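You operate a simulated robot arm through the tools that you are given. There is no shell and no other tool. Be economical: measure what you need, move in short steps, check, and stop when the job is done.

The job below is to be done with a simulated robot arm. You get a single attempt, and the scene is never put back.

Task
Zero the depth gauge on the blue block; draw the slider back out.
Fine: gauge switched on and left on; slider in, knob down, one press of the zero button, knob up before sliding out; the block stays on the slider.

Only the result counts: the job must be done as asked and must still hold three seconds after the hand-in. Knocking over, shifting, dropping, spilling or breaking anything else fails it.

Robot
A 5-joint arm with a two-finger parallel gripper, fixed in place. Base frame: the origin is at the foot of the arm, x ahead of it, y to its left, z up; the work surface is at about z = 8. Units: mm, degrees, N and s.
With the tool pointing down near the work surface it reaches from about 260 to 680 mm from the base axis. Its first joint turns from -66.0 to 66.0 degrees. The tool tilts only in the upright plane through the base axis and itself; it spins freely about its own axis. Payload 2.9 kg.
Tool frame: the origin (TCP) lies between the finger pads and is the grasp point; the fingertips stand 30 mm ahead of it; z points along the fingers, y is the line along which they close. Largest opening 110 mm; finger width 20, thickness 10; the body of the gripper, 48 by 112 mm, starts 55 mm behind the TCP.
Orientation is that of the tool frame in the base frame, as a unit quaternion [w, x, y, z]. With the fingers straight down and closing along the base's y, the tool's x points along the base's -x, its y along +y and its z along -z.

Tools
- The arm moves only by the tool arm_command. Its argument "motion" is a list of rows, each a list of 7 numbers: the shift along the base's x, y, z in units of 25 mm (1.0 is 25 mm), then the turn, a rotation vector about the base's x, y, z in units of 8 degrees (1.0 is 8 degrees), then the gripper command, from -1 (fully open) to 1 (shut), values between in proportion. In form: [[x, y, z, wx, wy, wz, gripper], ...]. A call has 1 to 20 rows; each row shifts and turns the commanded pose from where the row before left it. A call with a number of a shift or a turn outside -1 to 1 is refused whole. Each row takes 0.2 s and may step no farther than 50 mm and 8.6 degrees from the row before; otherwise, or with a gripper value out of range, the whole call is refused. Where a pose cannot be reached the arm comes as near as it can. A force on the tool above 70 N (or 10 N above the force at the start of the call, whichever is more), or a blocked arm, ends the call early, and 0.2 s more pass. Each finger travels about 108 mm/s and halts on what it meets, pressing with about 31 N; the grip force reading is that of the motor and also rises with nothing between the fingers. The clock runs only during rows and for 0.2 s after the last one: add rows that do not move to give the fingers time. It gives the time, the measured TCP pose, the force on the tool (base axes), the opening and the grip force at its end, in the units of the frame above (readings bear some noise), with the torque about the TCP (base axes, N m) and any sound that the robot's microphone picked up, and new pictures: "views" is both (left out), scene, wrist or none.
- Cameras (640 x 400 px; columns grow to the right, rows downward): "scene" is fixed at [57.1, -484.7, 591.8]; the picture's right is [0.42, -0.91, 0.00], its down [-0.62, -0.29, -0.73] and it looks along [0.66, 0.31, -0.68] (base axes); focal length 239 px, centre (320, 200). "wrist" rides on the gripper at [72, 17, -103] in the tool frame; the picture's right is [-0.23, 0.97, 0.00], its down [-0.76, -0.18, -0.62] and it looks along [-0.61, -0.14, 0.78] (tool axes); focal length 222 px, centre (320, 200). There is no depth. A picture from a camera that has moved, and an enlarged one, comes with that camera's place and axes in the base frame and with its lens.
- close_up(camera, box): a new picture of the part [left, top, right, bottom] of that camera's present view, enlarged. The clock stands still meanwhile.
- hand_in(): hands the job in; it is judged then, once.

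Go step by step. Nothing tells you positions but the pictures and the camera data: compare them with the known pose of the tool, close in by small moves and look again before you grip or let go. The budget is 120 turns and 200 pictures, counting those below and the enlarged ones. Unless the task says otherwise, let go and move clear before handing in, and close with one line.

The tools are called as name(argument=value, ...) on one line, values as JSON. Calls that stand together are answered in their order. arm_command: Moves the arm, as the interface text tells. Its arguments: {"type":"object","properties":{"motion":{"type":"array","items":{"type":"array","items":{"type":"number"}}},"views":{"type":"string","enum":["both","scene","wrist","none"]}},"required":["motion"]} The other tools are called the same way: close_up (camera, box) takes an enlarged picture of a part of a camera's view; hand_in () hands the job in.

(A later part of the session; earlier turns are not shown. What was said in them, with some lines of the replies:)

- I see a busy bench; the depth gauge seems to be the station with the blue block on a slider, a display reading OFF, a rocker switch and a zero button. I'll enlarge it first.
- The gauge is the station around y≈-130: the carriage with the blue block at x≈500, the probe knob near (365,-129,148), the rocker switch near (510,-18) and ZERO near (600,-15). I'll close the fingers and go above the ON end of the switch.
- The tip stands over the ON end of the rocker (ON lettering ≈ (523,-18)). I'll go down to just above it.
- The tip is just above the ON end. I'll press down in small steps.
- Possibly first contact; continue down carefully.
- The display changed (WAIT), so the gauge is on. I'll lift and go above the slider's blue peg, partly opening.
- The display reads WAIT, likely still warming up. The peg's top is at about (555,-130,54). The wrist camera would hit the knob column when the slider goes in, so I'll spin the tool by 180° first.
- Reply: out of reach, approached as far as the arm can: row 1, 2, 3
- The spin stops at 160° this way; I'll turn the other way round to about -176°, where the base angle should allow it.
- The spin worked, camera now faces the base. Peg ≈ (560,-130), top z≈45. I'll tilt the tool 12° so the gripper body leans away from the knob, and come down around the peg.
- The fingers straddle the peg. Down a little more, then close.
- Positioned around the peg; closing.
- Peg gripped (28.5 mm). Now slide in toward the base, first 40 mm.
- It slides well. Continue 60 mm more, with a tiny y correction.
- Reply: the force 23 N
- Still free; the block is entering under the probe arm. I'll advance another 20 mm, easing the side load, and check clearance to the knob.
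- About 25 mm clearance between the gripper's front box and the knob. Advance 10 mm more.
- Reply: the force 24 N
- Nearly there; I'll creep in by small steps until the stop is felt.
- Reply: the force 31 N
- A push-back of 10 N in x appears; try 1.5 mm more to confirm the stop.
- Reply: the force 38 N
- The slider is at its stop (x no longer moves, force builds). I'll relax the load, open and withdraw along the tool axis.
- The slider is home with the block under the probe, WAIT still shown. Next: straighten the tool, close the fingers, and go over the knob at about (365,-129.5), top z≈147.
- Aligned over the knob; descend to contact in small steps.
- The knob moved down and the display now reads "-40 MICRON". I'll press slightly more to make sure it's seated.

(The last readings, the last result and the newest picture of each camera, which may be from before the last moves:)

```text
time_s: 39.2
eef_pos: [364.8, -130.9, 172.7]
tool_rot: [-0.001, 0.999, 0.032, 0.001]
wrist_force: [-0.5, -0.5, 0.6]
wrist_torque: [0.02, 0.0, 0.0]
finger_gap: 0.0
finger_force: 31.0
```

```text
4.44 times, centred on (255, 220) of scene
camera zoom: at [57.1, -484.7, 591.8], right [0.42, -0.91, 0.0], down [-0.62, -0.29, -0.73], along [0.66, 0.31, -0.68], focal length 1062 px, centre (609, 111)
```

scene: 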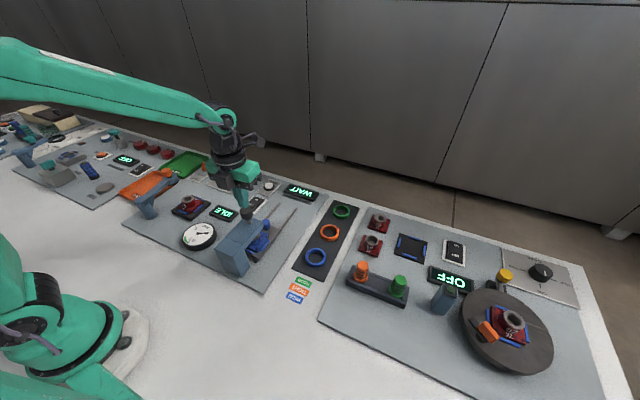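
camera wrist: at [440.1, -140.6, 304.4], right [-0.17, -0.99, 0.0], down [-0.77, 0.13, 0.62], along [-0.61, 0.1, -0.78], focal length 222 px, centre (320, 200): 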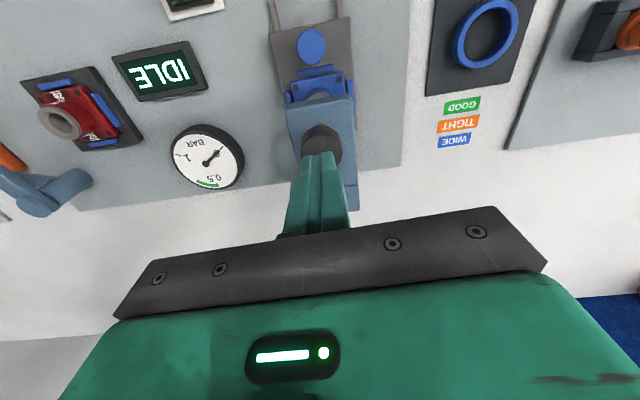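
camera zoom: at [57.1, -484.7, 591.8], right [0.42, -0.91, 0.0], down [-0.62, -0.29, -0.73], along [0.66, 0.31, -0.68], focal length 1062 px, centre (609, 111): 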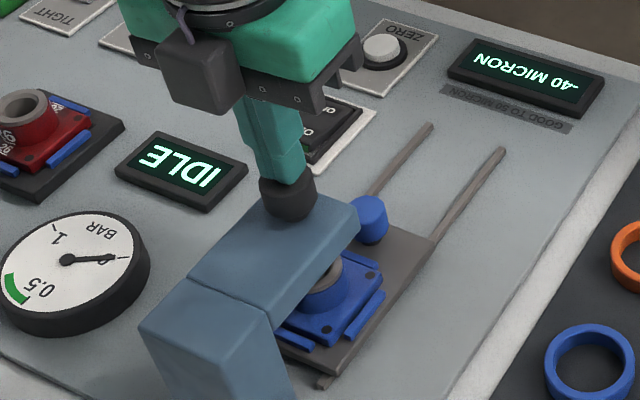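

Display steady at -40 MICRON, no resisting force, so the knob has latched down. Now lift and go above the ZERO button (≈(605,-13)), turning back the spin a bit to keep within limits.

arm_command(motion=[[0, 0, 0.5, 0, 0, 0, 1], [0, 0, 0.9, 0, 0, 0, 1], [0, 0, 0.9, 0, 0, 0, 1], [0.7, 0.3, 0, 0, 0, 0.5, 1], [0.9, 0.45, 0, 0, 0, 0.5, 1], [0.9, 0.45, 0, 0, 0, 0.5, 1], [0.9, 0.45, 0, 0, 0, 0.5, 1], [0.9, 0.45, 0, 0, 0, 0.5, 1], [0.9, 0.45, 0, 0, 0, 0.5, 1], [0.9, 0.45, 0, 0, 0, 0, 1], [0.9, 0.45, 0, 0, 0, 0, 1], [0.9, 0.45, 0, 0, 0, 0, 1], [0.9, 0.45, -0.5, 0, 0, 0, 1], [0.8, 0.35, -0.9, 0, 0, 0, 1], [0, 0, -0.9, 0, 0, 0, 1], [0, 0, -0.9, 0, 0, 0, 1], [0, 0, -0.8, 0, 0, 0, 1], [0, 0, 0, 0, 0, 0, 1]])

close_up(camera="scene", box=[210, 145, 330, 265])

```text
time_s: 43.0
eef_pos: [603.2, -11.2, 129.4]
tool_rot: [0.0, 0.971, 0.238, 0.001]
wrist_force: [-0.4, -0.2, 0.5]
wrist_torque: [0.02, 0.0, 0.01]
finger_gap: 0.1
finger_force: 30.9
camera wrist: at [676.6, 8.3, 232.9], right [0.25, -0.97, 0.0], down [-0.76, -0.2, 0.62], along [-0.6, -0.16, -0.78], focal length 222 px, centre (320, 200)
```

scene: 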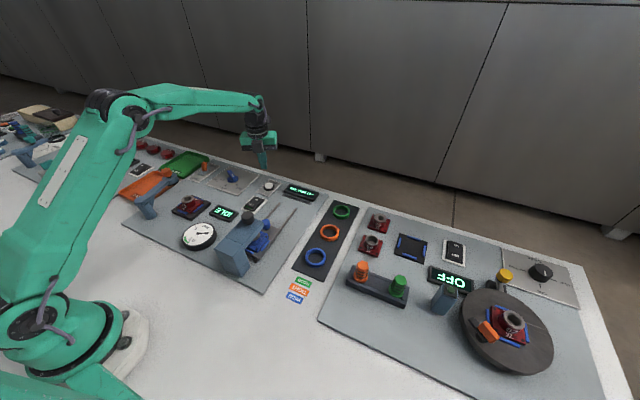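
wrist: 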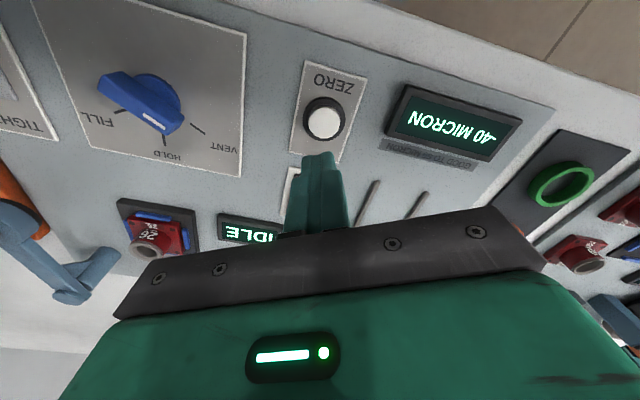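

```text
3.33 times, centred on (270, 205) of scene
camera zoom: at [57.1, -484.7, 591.8], right [0.42, -0.91, 0.0], down [-0.62, -0.29, -0.73], along [0.66, 0.31, -0.68], focal length 796 px, centre (487, 183)
```

zoom: 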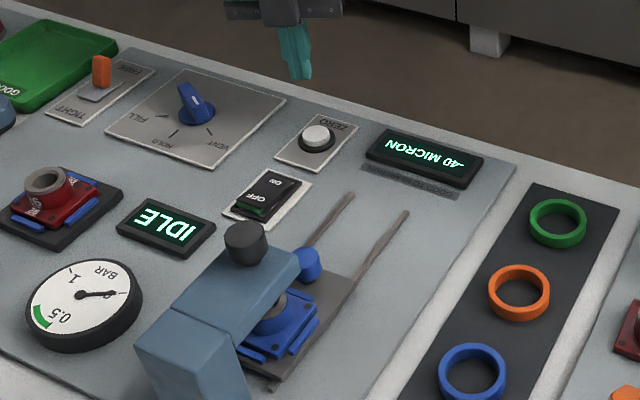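

The knob stays down, display -40 MICRON; button at ≈(606,-14). Descend to just above the button.

arm_command(motion=[[0.12, -0.09, -0.9, 0, 0, 0, 1], [0, 0, -0.9, 0, 0, 0, 1], [0, 0, -0.6, 0, 0, 0, 1], [0, 0, 0, 0, 0, 0, 1]])

close_up(camera="scene", box=[230, 145, 330, 225])

```text
time_s: 44.0
eef_pos: [607.7, -14.1, 68.5]
tool_rot: [0.0, 0.971, 0.238, 0.001]
wrist_force: [-0.1, 0.4, 0.5]
wrist_torque: [-0.01, -0.03, 0.0]
finger_gap: 0.1
finger_force: 30.8
camera wrist: at [680.5, 5.3, 173.0], right [0.25, -0.97, 0.0], down [-0.76, -0.2, 0.62], along [-0.6, -0.16, -0.78], focal length 222 px, centre (320, 200)
```

scene: 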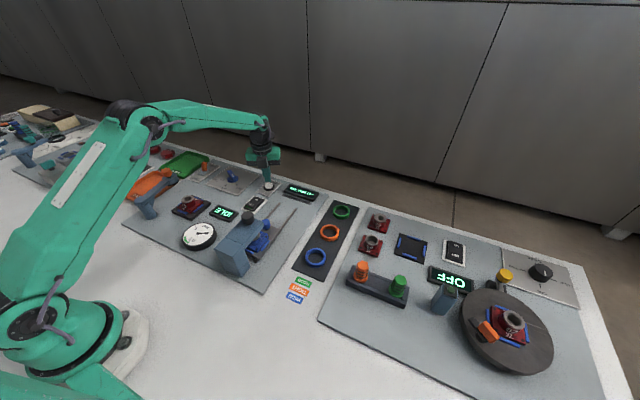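
wrist: 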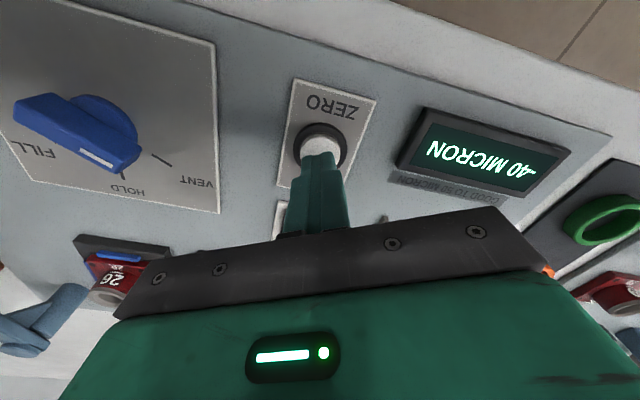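

```text
5.00 times, centred on (280, 185) of scene
camera zoom: at [57.1, -484.7, 591.8], right [0.42, -0.91, 0.0], down [-0.62, -0.29, -0.73], along [0.66, 0.31, -0.68], focal length 1194 px, centre (520, 275)
```

zoom: 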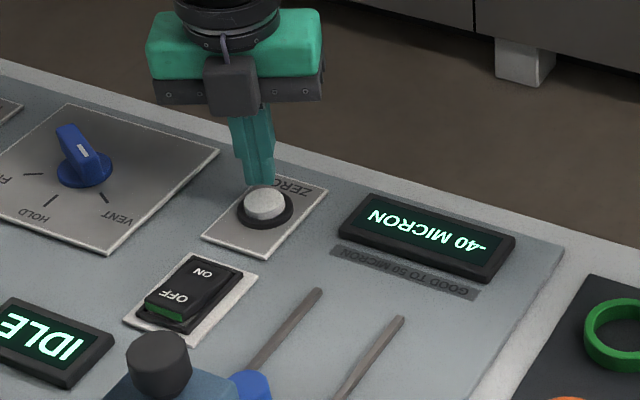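

Right over the button; press down gently in small steps.

arm_command(motion=[[0, 0, -0.1, 0, 0, 0, 1], [0, 0, -0.1, 0, 0, 0, 1], [0, 0, -0.08, 0, 0, 0, 1], [0, 0, 0, 0, 0, 0, 1]], views="wrist")

```text
time_s: 45.0
eef_pos: [608.8, -13.8, 62.1]
tool_rot: [-0.001, 0.971, 0.239, 0.0]
wrist_force: [0.2, 0.4, 0.5]
wrist_torque: [-0.01, 0.0, -0.03]
finger_gap: 0.0
finger_force: 31.1
camera wrist: at [681.0, 5.3, 166.7], right [0.25, -0.97, 0.0], down [-0.76, -0.2, 0.62], along [-0.6, -0.16, -0.78], focal length 222 px, centre (320, 200)
```

wrist: 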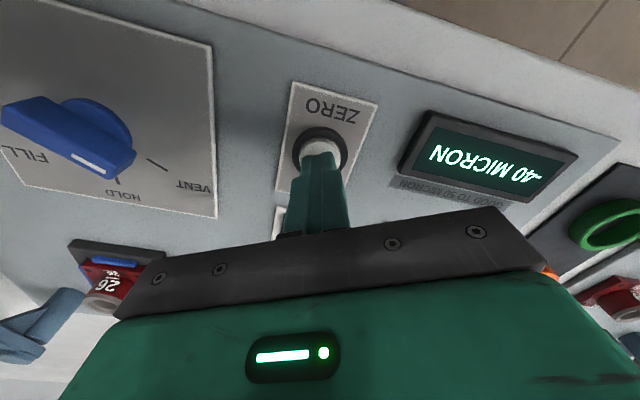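

No contact yet; go further down.

arm_command(motion=[[0, 0, -0.08, 0, 0, 0, 1], [0, 0, -0.08, 0, 0, 0, 1], [0, 0, 0, 0, 0, 0, 1]], views="wrist")

```text
time_s: 45.8
eef_pos: [608.7, -13.4, 59.4]
tool_rot: [-0.001, 0.971, 0.239, 0.0]
wrist_force: [-0.2, 0.2, -0.4]
wrist_torque: [0.02, 0.0, 0.05]
finger_gap: 0.0
finger_force: 31.0
camera wrist: at [681.4, 5.1, 162.8], right [0.25, -0.97, 0.0], down [-0.76, -0.2, 0.62], along [-0.6, -0.16, -0.78], focal length 222 px, centre (320, 200)
```

wrist: 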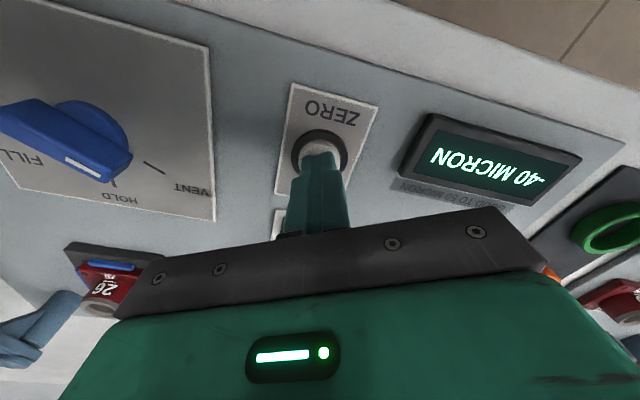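

Continue down.

arm_command(motion=[[0, 0, -0.08, 0, 0, 0, 1], [0, 0, -0.08, 0, 0, 0, 1], [0, 0, 0, 0, 0, 0, 1]], views="wrist")

```text
time_s: 46.6
eef_pos: [609.2, -13.9, 54.8]
tool_rot: [0.0, 0.971, 0.238, 0.0]
wrist_force: [0.9, -0.6, 0.1]
wrist_torque: [0.0, 0.02, 0.01]
finger_gap: 0.0
finger_force: 30.6
camera wrist: at [681.3, 4.6, 158.9], right [0.25, -0.97, 0.0], down [-0.76, -0.2, 0.62], along [-0.6, -0.16, -0.78], focal length 222 px, centre (320, 200)
```

wrist: 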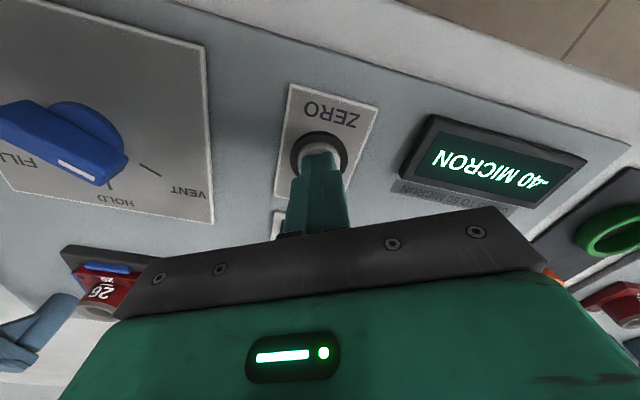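

arm_command(motion=[[0, 0, -0.06, 0, 0, 0, 1], [0, 0, -0.06, 0, 0, 0, 1], [0, 0, 0, 0, 0, 0, 1]], views="wrist")

close_up(camera="scene", box=[230, 145, 330, 225])

```text
time_s: 47.4
eef_pos: [609.2, -15.1, 52.5]
tool_rot: [0.0, 0.971, 0.239, 0.0]
wrist_force: [-0.6, -0.3, 1.4]
wrist_torque: [-0.01, 0.09, -0.02]
finger_gap: 0.0
finger_force: 31.7
heard: click
camera wrist: at [681.9, 4.6, 156.1], right [0.25, -0.97, 0.0], down [-0.76, -0.2, 0.62], along [-0.6, -0.16, -0.78], focal length 222 px, centre (320, 200)
```

wrist: 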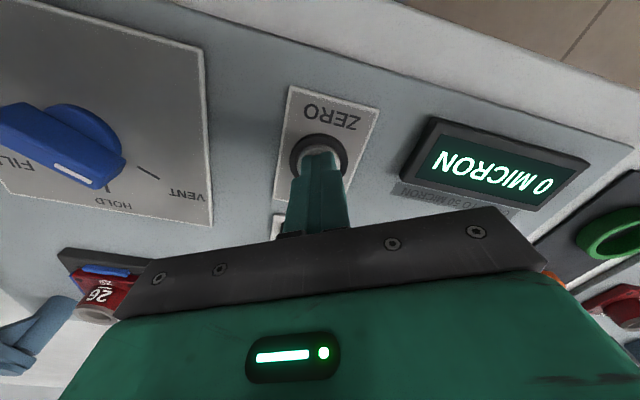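

```text
5.00 times, centred on (280, 185) of scene
camera zoom: at [57.1, -484.7, 591.8], right [0.42, -0.91, 0.0], down [-0.62, -0.29, -0.73], along [0.66, 0.31, -0.68], focal length 1194 px, centre (520, 275)
```

zoom: 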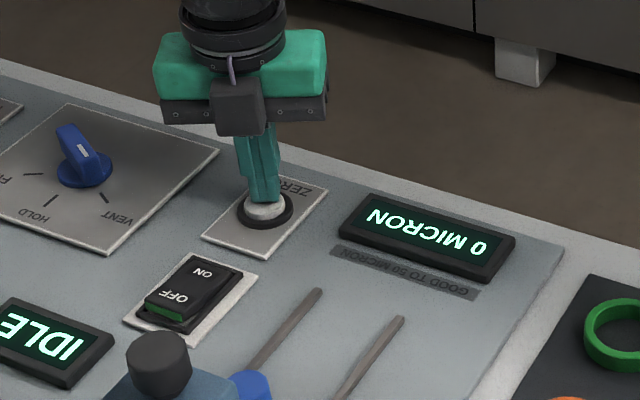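

Click heard and the display reads 0 MICRON. Lift off and return above the knob with the fingers opened.

arm_command(motion=[[0, 0, 0.9, 0, 0, 0, 1], [0, 0, 0.9, 0, 0, 0, 1], [0, 0, 0.9, 0, 0, 0, 1], [0, 0, 0.9, 0, 0, 0, 1], [0, 0, 0.9, 0, 0, 0, 1], [-0.81, -0.384, 0.28, 0, 0, 0, 0], [-0.81, -0.384, 0.28, 0, 0, 0, 0], [-0.81, -0.384, 0.28, 0, 0, 0, 0], [-0.81, -0.384, 0.28, 0, 0, 0, 0], [-0.81, -0.384, 0.28, 0, 0, 0, 0], [-0.81, -0.384, 0.28, 0, 0, 0, 0], [-0.81, -0.384, 0.28, 0, 0, -0.5, 0], [-0.81, -0.384, 0.28, 0, 0, -0.5, 0], [-0.81, -0.384, 0.28, 0, 0, -0.5, 0], [-0.81, -0.384, 0.28, 0, 0, -0.5, 0], [-0.81, -0.384, 0.28, 0, 0, -0.5, 0], [-0.81, -0.384, 0.28, 0, 0, -0.5, 0], [0, 0, 0, 0, 0, 0, 0]])

close_up(camera="scene", box=[210, 145, 330, 265])

```text
time_s: 51.2
eef_pos: [366.7, -130.0, 250.5]
tool_rot: [0.0, 1.0, 0.031, 0.0]
wrist_force: [0.8, 0.1, -0.6]
wrist_torque: [-0.01, 0.0, 0.01]
finger_gap: 54.8
finger_force: 0.1
camera wrist: at [441.1, -141.4, 353.7], right [-0.17, -0.99, 0.0], down [-0.77, 0.13, 0.62], along [-0.61, 0.1, -0.78], focal length 222 px, centre (320, 200)
```

scene: 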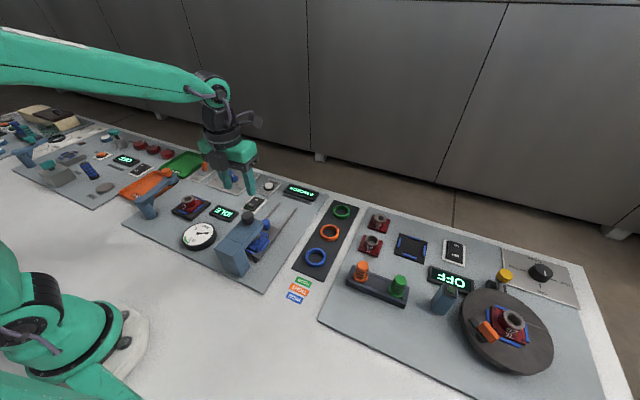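
wrist: 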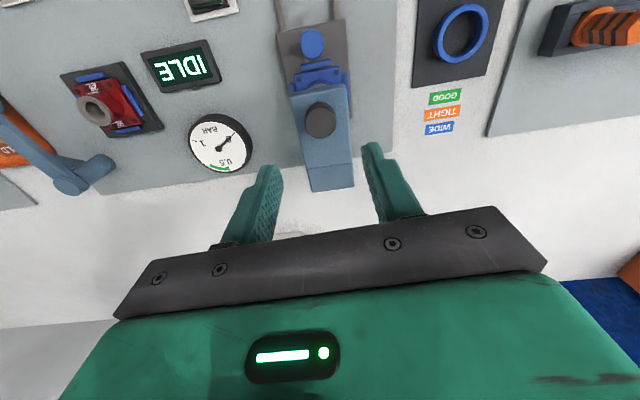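

```text
3.33 times, centred on (270, 205) of scene
camera zoom: at [57.1, -484.7, 591.8], right [0.42, -0.91, 0.0], down [-0.62, -0.29, -0.73], along [0.66, 0.31, -0.68], focal length 796 px, centre (487, 183)
```

zoom: 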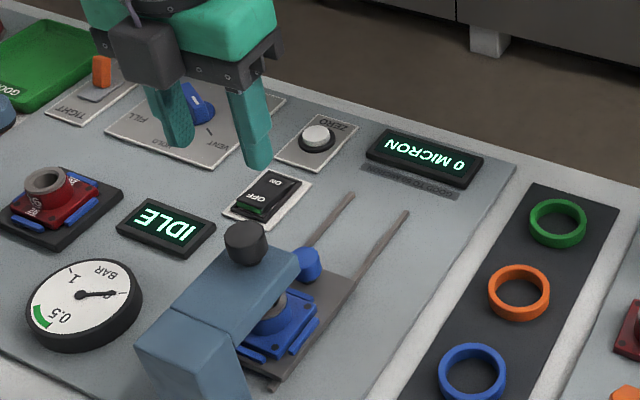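

Display holds 0 MICRON, knob down (top z≈138). Now I lower open fingers around the knob.

arm_command(motion=[[0, 0, -0.9, 0, 0, 0, 0], [0, 0, -0.9, 0, 0, 0, 0], [0, 0, -0.9, 0, 0, 0, 0], [0, 0, -0.6, 0, 0, 0, 0], [0, 0, 0, 0, 0, 0, 0]])

close_up(camera="scene", box=[210, 165, 300, 265])

```text
time_s: 52.4
eef_pos: [367.1, -128.8, 166.1]
tool_rot: [0.0, 1.0, 0.031, -0.001]
wrist_force: [-0.5, -0.3, -0.7]
wrist_torque: [0.01, -0.02, 0.04]
finger_gap: 54.9
finger_force: 0.1
camera wrist: at [440.7, -140.8, 269.2], right [-0.17, -0.99, 0.0], down [-0.77, 0.13, 0.62], along [-0.61, 0.1, -0.78], focal length 222 px, centre (320, 200)
```

scene: 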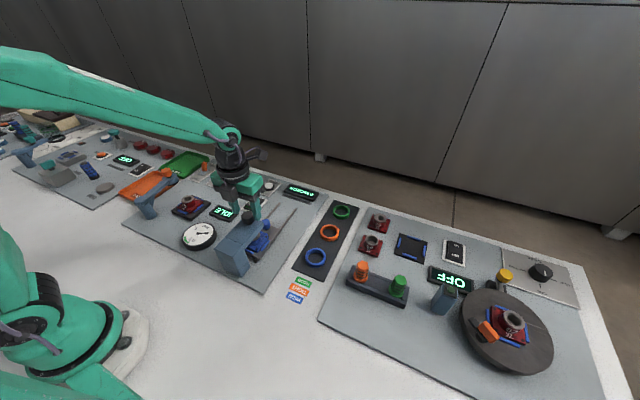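
wrist: 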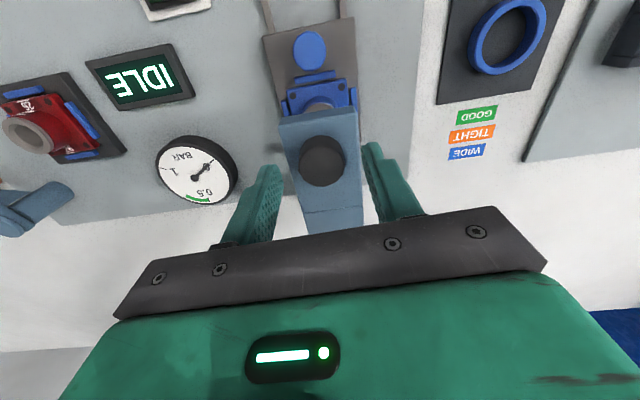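

```text
4.00 times, centred on (255, 215) of scene
camera zoom: at [57.1, -484.7, 591.8], right [0.42, -0.91, 0.0], down [-0.62, -0.29, -0.73], along [0.66, 0.31, -0.68], focal length 956 px, centre (580, 140)
```

zoom: 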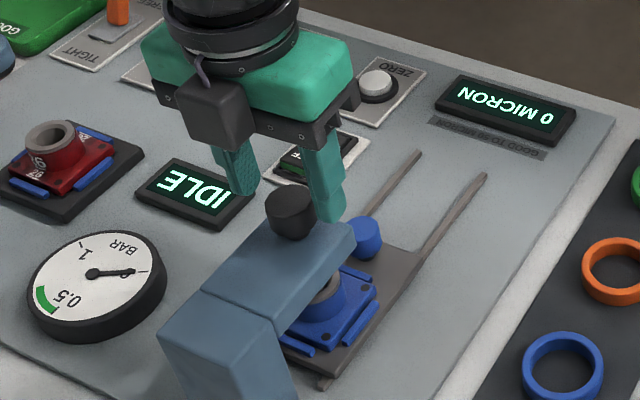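

Fingers align with the knob; lower 15 mm more and grip.

arm_command(motion=[[0, 0, -0.25, 0, 0, 0, 0], [0, 0, -0.2, 0, 0, 0, 0], [0, 0, -0.15, 0, 0, 0, 0], [0, 0, 0, 0, 0, 0, 0]], views="none")

close_up(camera="scene", box=[210, 175, 300, 265])

```text
time_s: 53.4
eef_pos: [365.4, -129.8, 151.2]
tool_rot: [0.0, 1.0, 0.032, -0.001]
wrist_force: [-0.1, -0.6, 0.3]
wrist_torque: [-0.01, -0.03, -0.02]
finger_gap: 55.1
finger_force: 0.0
```

```text
4.44 times, centred on (255, 220) of scene
camera zoom: at [57.1, -484.7, 591.8], right [0.42, -0.91, 0.0], down [-0.62, -0.29, -0.73], along [0.66, 0.31, -0.68], focal length 1062 px, centre (609, 111)
```

zoom: 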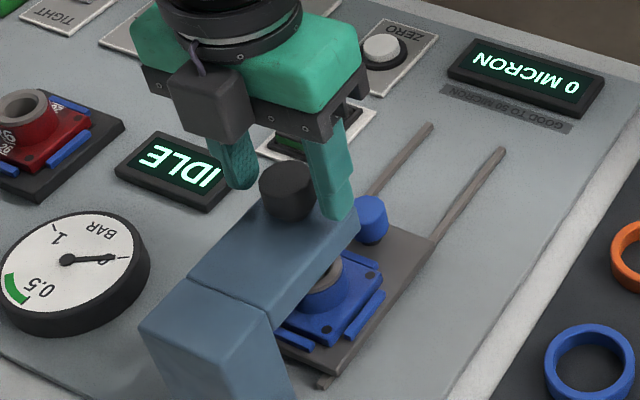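

Good. Close on the knob, then raise it gently.

arm_command(motion=[[0, 0, 0, 0, 0, 0, 1], [0, 0, 0, 0, 0, 0, 1], [0, 0, 0, 0, 0, 0, 1], [0, 0, 0.1, 0, 0, 0, 1], [0, 0, 0.1, 0, 0, 0, 1], [0, 0, 0, 0, 0, 0, 1]], views="none")

close_up(camera="scene", box=[210, 175, 300, 265])

```text
time_s: 54.8
eef_pos: [366.3, -130.3, 155.6]
tool_rot: [0.0, 1.0, 0.03, 0.0]
wrist_force: [-3.9, -5.0, -1.6]
wrist_torque: [-0.57, -0.05, 0.11]
finger_gap: 30.9
finger_force: 44.9
```

```text
4.44 times, centred on (255, 220) of scene
camera zoom: at [57.1, -484.7, 591.8], right [0.42, -0.91, 0.0], down [-0.62, -0.29, -0.73], along [0.66, 0.31, -0.68], focal length 1062 px, centre (609, 111)
```

zoom: 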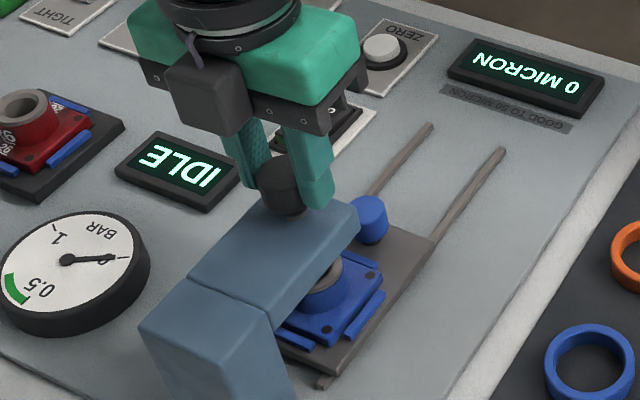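

Gripped and moving up with it; keep raising.

arm_command(motion=[[0, -0.01, 0.12, 0, 0, 0, 1], [0, 0, 0.12, 0, 0, 0, 1], [0, 0, 0.12, 0, 0, 0, 1], [0, 0, 0, 0, 0, 0, 1]], views="none")

close_up(camera="scene", box=[210, 175, 300, 265])

```text
time_s: 55.8
eef_pos: [366.2, -129.4, 164.6]
tool_rot: [0.001, 1.0, 0.031, 0.001]
wrist_force: [-0.1, -2.4, 0.2]
wrist_torque: [0.36, 0.0, 0.03]
finger_gap: 30.9
finger_force: 45.0
```

```text
4.44 times, centred on (255, 220) of scene
camera zoom: at [57.1, -484.7, 591.8], right [0.42, -0.91, 0.0], down [-0.62, -0.29, -0.73], along [0.66, 0.31, -0.68], focal length 1062 px, centre (609, 111)
```

zoom: 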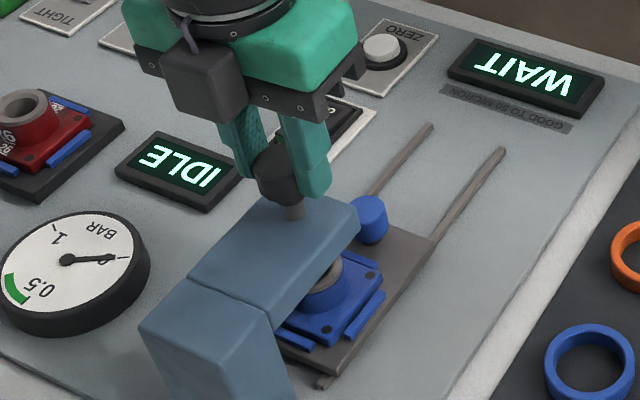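

WAIT is back as the knob rises. Raise until its upper stop is felt.

arm_command(motion=[[0, 0, 0.1, 0, 0, 0, 1], [0, 0, 0.1, 0, 0, 0, 1], [0, 0, 0, 0, 0, 0, 1]], views="none")

close_up(camera="scene", box=[210, 175, 300, 265])

```text
time_s: 56.6
eef_pos: [366.6, -130.1, 168.8]
tool_rot: [0.0, 0.999, 0.032, -0.001]
wrist_force: [12.6, 5.9, -19.4]
wrist_torque: [0.55, -0.69, -0.03]
finger_gap: 30.9
finger_force: 45.2
```

```text
4.44 times, centred on (255, 220) of scene
camera zoom: at [57.2, -484.7, 591.8], right [0.42, -0.91, 0.0], down [-0.62, -0.29, -0.73], along [0.66, 0.31, -0.68], focal length 1062 px, centre (609, 111)
```

zoom: 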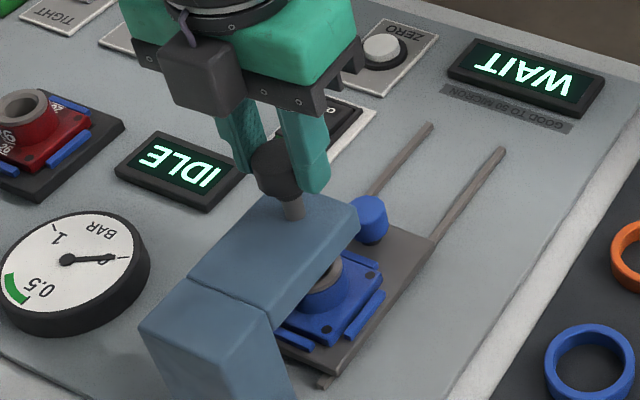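

Upper stop reached. Release, lift off, and go to the tilted pre-grasp pose above the slider peg.

arm_command(motion=[[0, 0, -0.04, 0, 0, 0, 1], [0, 0, 0, 0, 0, 0, 0.1], [0, 0, 0, 0, 0, 0, 0.1], [0, 0, 0.4, 0, 0, 0, 0.1], [0, 0, 0.9, 0, 0, 0, 0.1], [0, 0, 0.9, 0, 0, 0, 0.1], [0.6, 0, 0, 0, 0, 0, 0.1], [0.8, 0, 0, 0, 0, 0, 0.1], [0.8, 0, 0, 0.17, 0.73, 0, 0.1], [0.8, 0, 0, 0.17, 0.73, 0, 0.1], [0.7, -0.05, -0.5, 0, 0, 0, 0.1], [0, 0, 0, 0, 0, 0, 0.1]])

close_up(camera="scene", box=[210, 165, 320, 285])

```text
time_s: 59.2
eef_pos: [459.2, -130.7, 212.7]
tool_rot: [-0.033, 0.994, 0.03, -0.099]
wrist_force: [0.3, -0.8, -0.3]
wrist_torque: [0.0, 0.01, 0.0]
finger_gap: 49.4
finger_force: 0.1
camera wrist: at [551.7, -148.9, 297.5], right [-0.17, -0.99, -0.02], down [-0.63, 0.09, 0.77], along [-0.76, 0.15, -0.64], focal length 222 px, centre (320, 200)
```

scene: 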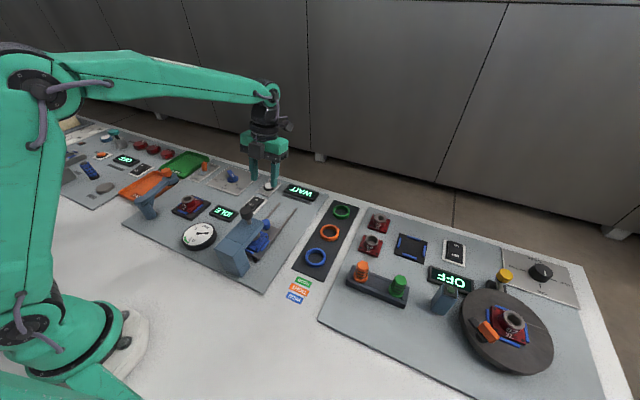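
wrist: 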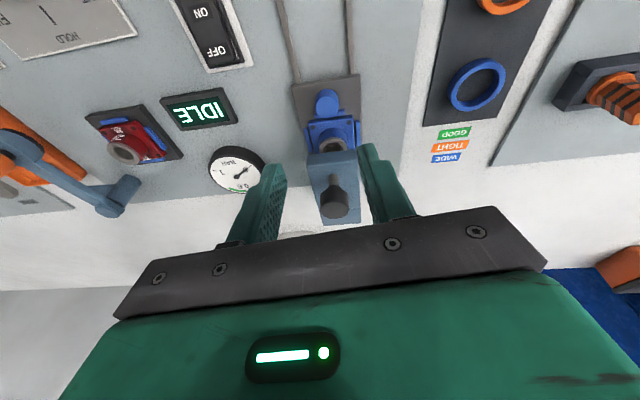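

```text
3.33 times, centred on (265, 225) of scene
camera zoom: at [57.1, -484.7, 591.8], right [0.42, -0.91, 0.0], down [-0.62, -0.29, -0.73], along [0.66, 0.31, -0.68], focal length 796 px, centre (503, 117)
```

zoom: 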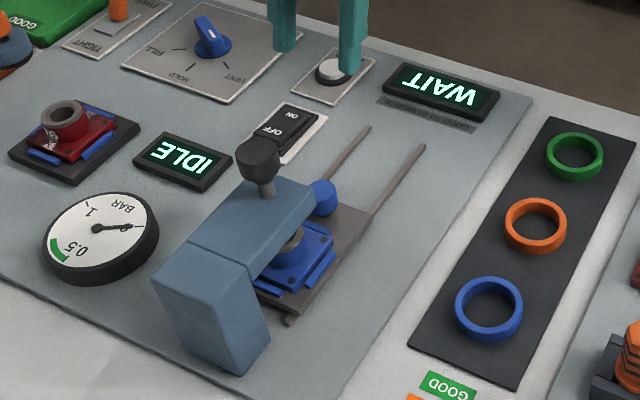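

Knob is up and stays. Now descend along the tool axis onto the peg, stopping a bit above for a check.

arm_command(motion=[[-0.2, 0, -0.9, 0, 0, 0, 0.1], [-0.2, 0, -0.9, 0, 0, 0, 0.1], [-0.2, 0, -0.9, 0, 0, 0, 0.1], [-0.2, 0, -0.9, 0, 0, 0, 0.1], [-0.14, 0, -0.9, 0, 0, 0, 0.1], [-0.08, 0, -0.9, 0, 0, 0, 0.1], [0, 0, 0, 0, 0, 0, 0.1]])

close_up(camera="scene", box=[220, 175, 300, 265])

```text
time_s: 60.8
eef_pos: [433.2, -130.3, 76.4]
tool_rot: [-0.033, 0.994, 0.03, -0.099]
wrist_force: [-0.1, 1.1, 1.1]
wrist_torque: [-0.01, -0.02, 0.01]
finger_gap: 49.3
finger_force: 0.0
camera wrist: at [525.7, -149.1, 162.7], right [-0.17, -0.99, -0.03], down [-0.63, 0.09, 0.77], along [-0.76, 0.15, -0.64], focal length 222 px, centre (320, 200)
```

scene: 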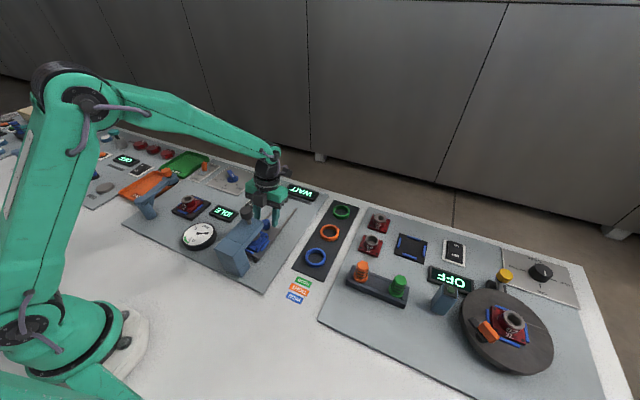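
wrist: 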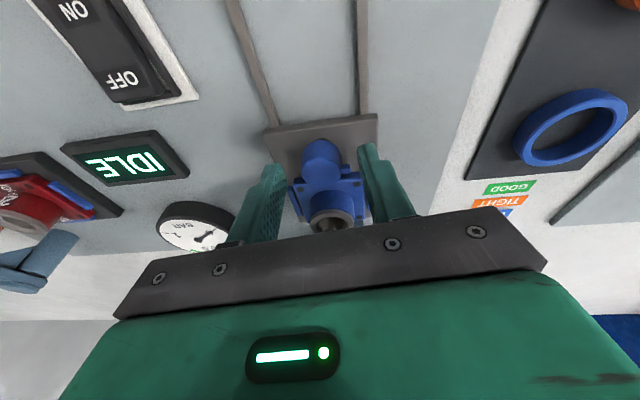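

```text
4.44 times, centred on (260, 220) of scene
camera zoom: at [57.1, -484.7, 591.8], right [0.42, -0.91, 0.0], down [-0.62, -0.29, -0.73], along [0.66, 0.31, -0.68], focal length 1062 px, centre (587, 111)
```

zoom: 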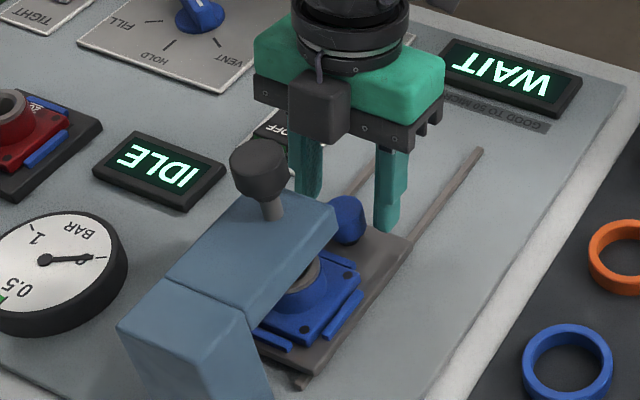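

Aligned; go down the last 16 mm and grip.

arm_command(motion=[[-0.06, 0, -0.25, 0, 0, 0, 0.1], [-0.04, 0, -0.25, 0, 0, 0, 0.1], [0, 0, -0.14, 0, 0, 0, 0.1], [0, 0, 0, 0, 0, 0, 0.1], [0, 0, 0, 0, 0, 0, 1], [0, 0, 0, 0, 0, 0, 1], [0, 0, 0, 0, 0, 0, 1]], views="none")

close_up(camera="scene", box=[220, 175, 300, 265])

```text
time_s: 62.4
eef_pos: [430.1, -129.5, 60.0]
tool_rot: [-0.033, 0.994, 0.031, -0.098]
wrist_force: [0.8, 19.0, 2.3]
wrist_torque: [-0.69, -0.07, -0.11]
finger_gap: 28.9
finger_force: 45.1
```

```text
4.44 times, centred on (260, 220) of scene
camera zoom: at [57.1, -484.7, 591.8], right [0.42, -0.91, 0.0], down [-0.62, -0.29, -0.73], along [0.66, 0.31, -0.68], focal length 1062 px, centre (587, 111)
```

zoom: 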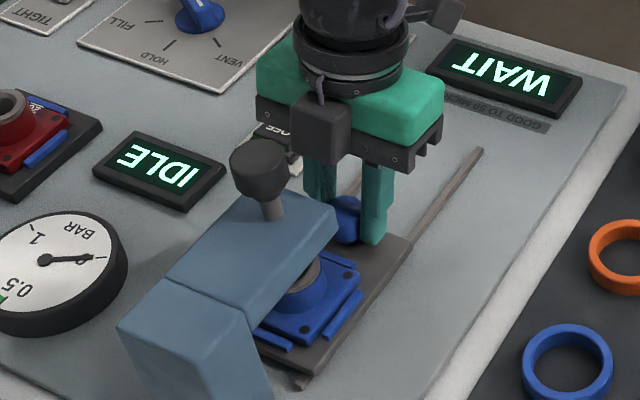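

Gripped. Pull the slider out, first 60 mm at a gentle pace so the block stays seated.

arm_command(motion=[[0.1, 0.03, 0, 0, 0, 0, 1], [0.2, 0, 0, 0, 0, 0, 1], [0.3, 0, 0, 0, 0, 0, 1], [0.3, 0, 0, 0, 0, 0, 1], [0.3, 0, 0, 0, 0, 0, 1], [0.3, 0, 0, 0, 0, 0, 1], [0.3, 0, 0, 0, 0, 0, 1], [0.3, 0, 0, 0, 0, 0, 1], [0.3, 0, 0, 0, 0, 0, 1], [0, 0, 0, 0, 0, 0, 1]], views="none")

close_up(camera="scene", box=[220, 155, 320, 265])

```text
time_s: 64.6
eef_pos: [491.3, -130.0, 60.2]
tool_rot: [-0.03, 0.994, 0.031, -0.099]
wrist_force: [-1.4, -5.0, 4.7]
wrist_torque: [-1.1, 0.25, 0.22]
finger_gap: 28.8
finger_force: 44.8
```

```text
3.64 times, centred on (270, 210) of scene
camera zoom: at [57.1, -484.7, 591.8], right [0.42, -0.91, 0.0], down [-0.62, -0.29, -0.73], along [0.66, 0.31, -0.68], focal length 869 px, centre (502, 164)
```

zoom: 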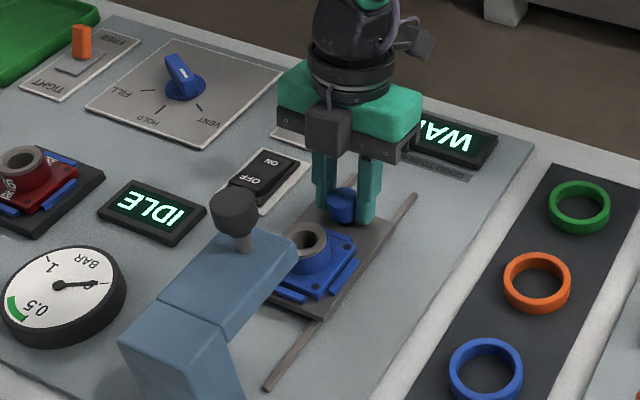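

Coming out nicely with the block seated. Pull another 70 mm.

arm_command(motion=[[0.2, 0, 0, 0, 0, 0, 1], [0.3, 0, 0, 0, 0, 0, 1], [0.3, 0, 0, 0, 0, 0, 1], [0.3, 0, 0, 0, 0, 0, 1], [0.3, 0, 0, 0, 0, 0, 1], [0.3, -0.01, 0, 0, 0, 0, 1], [0.3, 0, 0, 0, 0, 0, 1], [0.3, -0.01, 0, 0, 0, 0, 1], [0.3, 0, 0, 0, 0, 0, 1], [0.2, 0, 0, 0, 0, 0, 1], [0, 0, 0, 0, 0, 0, 1]], views="none")

close_up(camera="scene", box=[220, 155, 320, 265])

```text
time_s: 67.0
eef_pos: [562.4, -130.3, 59.3]
tool_rot: [-0.027, 0.994, 0.031, -0.101]
wrist_force: [1.6, 5.9, 2.8]
wrist_torque: [-0.92, 0.15, -0.03]
finger_gap: 28.5
finger_force: 45.5
```

```text
3.64 times, centred on (270, 210) of scene
camera zoom: at [57.1, -484.7, 591.8], right [0.42, -0.91, 0.0], down [-0.62, -0.29, -0.73], along [0.66, 0.31, -0.68], focal length 869 px, centre (502, 164)
```

zoom: 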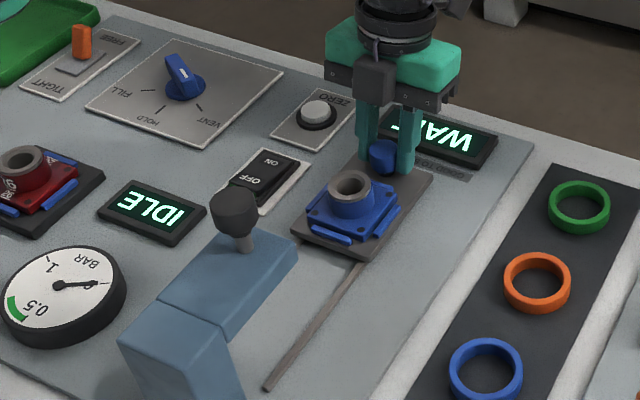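

Almost at the original place; creep out a few mm to feel the outer stop.

arm_command(motion=[[0.08, 0.01, 0, 0, 0, 0, 1], [0.08, 0, 0, 0, 0, 0, 1], [0, 0, 0, 0, 0, 0, 1]], views="none")

```text
time_s: 67.8
eef_pos: [566.0, -131.0, 60.3]
tool_rot: [-0.027, 0.994, 0.032, -0.102]
wrist_force: [-5.1, 11.1, 6.0]
wrist_torque: [-0.79, -0.23, 0.18]
finger_gap: 28.9
finger_force: 45.0
```

arm_command(motion=[[0.06, 0.01, 0, 0, 0, 0, 1], [0, 0, 0, 0, 0, 0, 1]], views="none")

```text
time_s: 68.4
eef_pos: [565.3, -129.7, 60.5]
tool_rot: [-0.027, 0.994, 0.031, -0.104]
wrist_force: [-24.7, 11.1, 14.3]
wrist_torque: [-0.79, -0.12, 0.14]
finger_gap: 28.4
finger_force: 44.6
```

The outer stop is reached (-25 N in x, no more travel). Relax, open, withdraw and check everything.

arm_command(motion=[[-0.04, 0.01, 0, 0, 0, 0, 1], [0, 0, 0, 0, 0, 0, 0.1], [0, 0, 0, 0, 0, 0, 0.1], [0, 0, 0, 0, 0, 0, 0.1], [0.05, 0, 0.25, 0, 0, 0, 0.1], [0.1, 0, 0.6, 0, 0, 0, 0.1], [0.1, 0, 0.9, 0, 0, 0, 0.1], [0, 0, 0.9, 0, 0, 0, 0.1], [0, 0, 0.9, 0, 0, 0, 0.1], [0, 0, 0.9, 0, 0, 0, 0.1], [0, 0, 0.9, 0, 0, 0, 0.1], [0, 0, 0, 0, 0, 0, 0.1], [0, 0, 0, 0, 0, 0, 0.1]])

close_up(camera="scene", box=[200, 155, 320, 265])

```text
time_s: 71.2
eef_pos: [572.5, -131.1, 194.7]
tool_rot: [-0.027, 0.994, 0.032, -0.101]
wrist_force: [-0.8, -0.6, -0.8]
wrist_torque: [0.0, 0.01, 0.03]
finger_gap: 49.4
finger_force: 0.1
camera wrist: at [665.7, -147.0, 281.5], right [-0.17, -0.99, -0.01], down [-0.63, 0.1, 0.77], along [-0.76, 0.14, -0.64], focal length 222 px, centre (320, 200)
```

scene: 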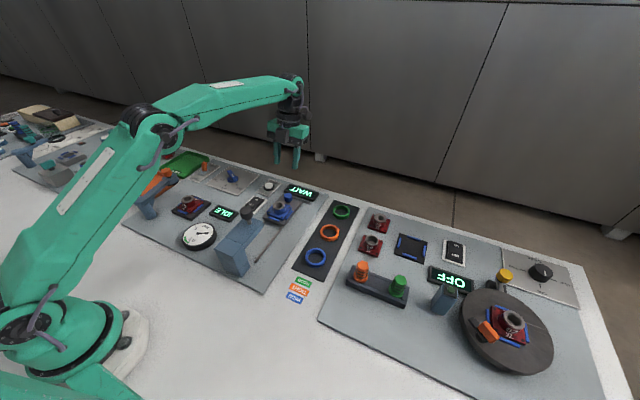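
wrist: 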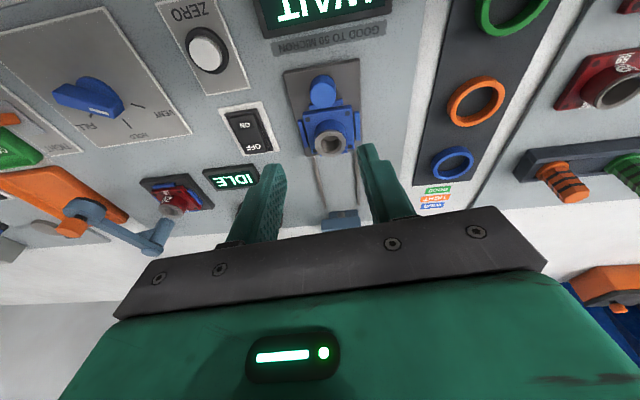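

```text
3.64 times, centred on (260, 210) of scene
camera zoom: at [57.1, -484.7, 591.8], right [0.42, -0.91, 0.0], down [-0.62, -0.29, -0.73], along [0.66, 0.31, -0.68], focal length 869 px, centre (538, 164)
```

zoom: 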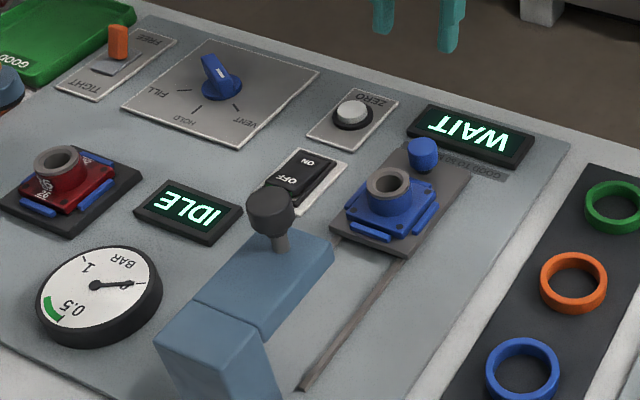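

The slider is back out with the block seated on it. The knob is up, the gauge is still on, and the arm is clear, so I'm handing in.

hand_in()

```text
The job is handed in.
```

The depth gauge was zeroed on the blue block with one press, and it showed 0 MICRON. The knob was then raised and the slider drawn fully out with the block still on it. The gauge is still on, showing WAIT.
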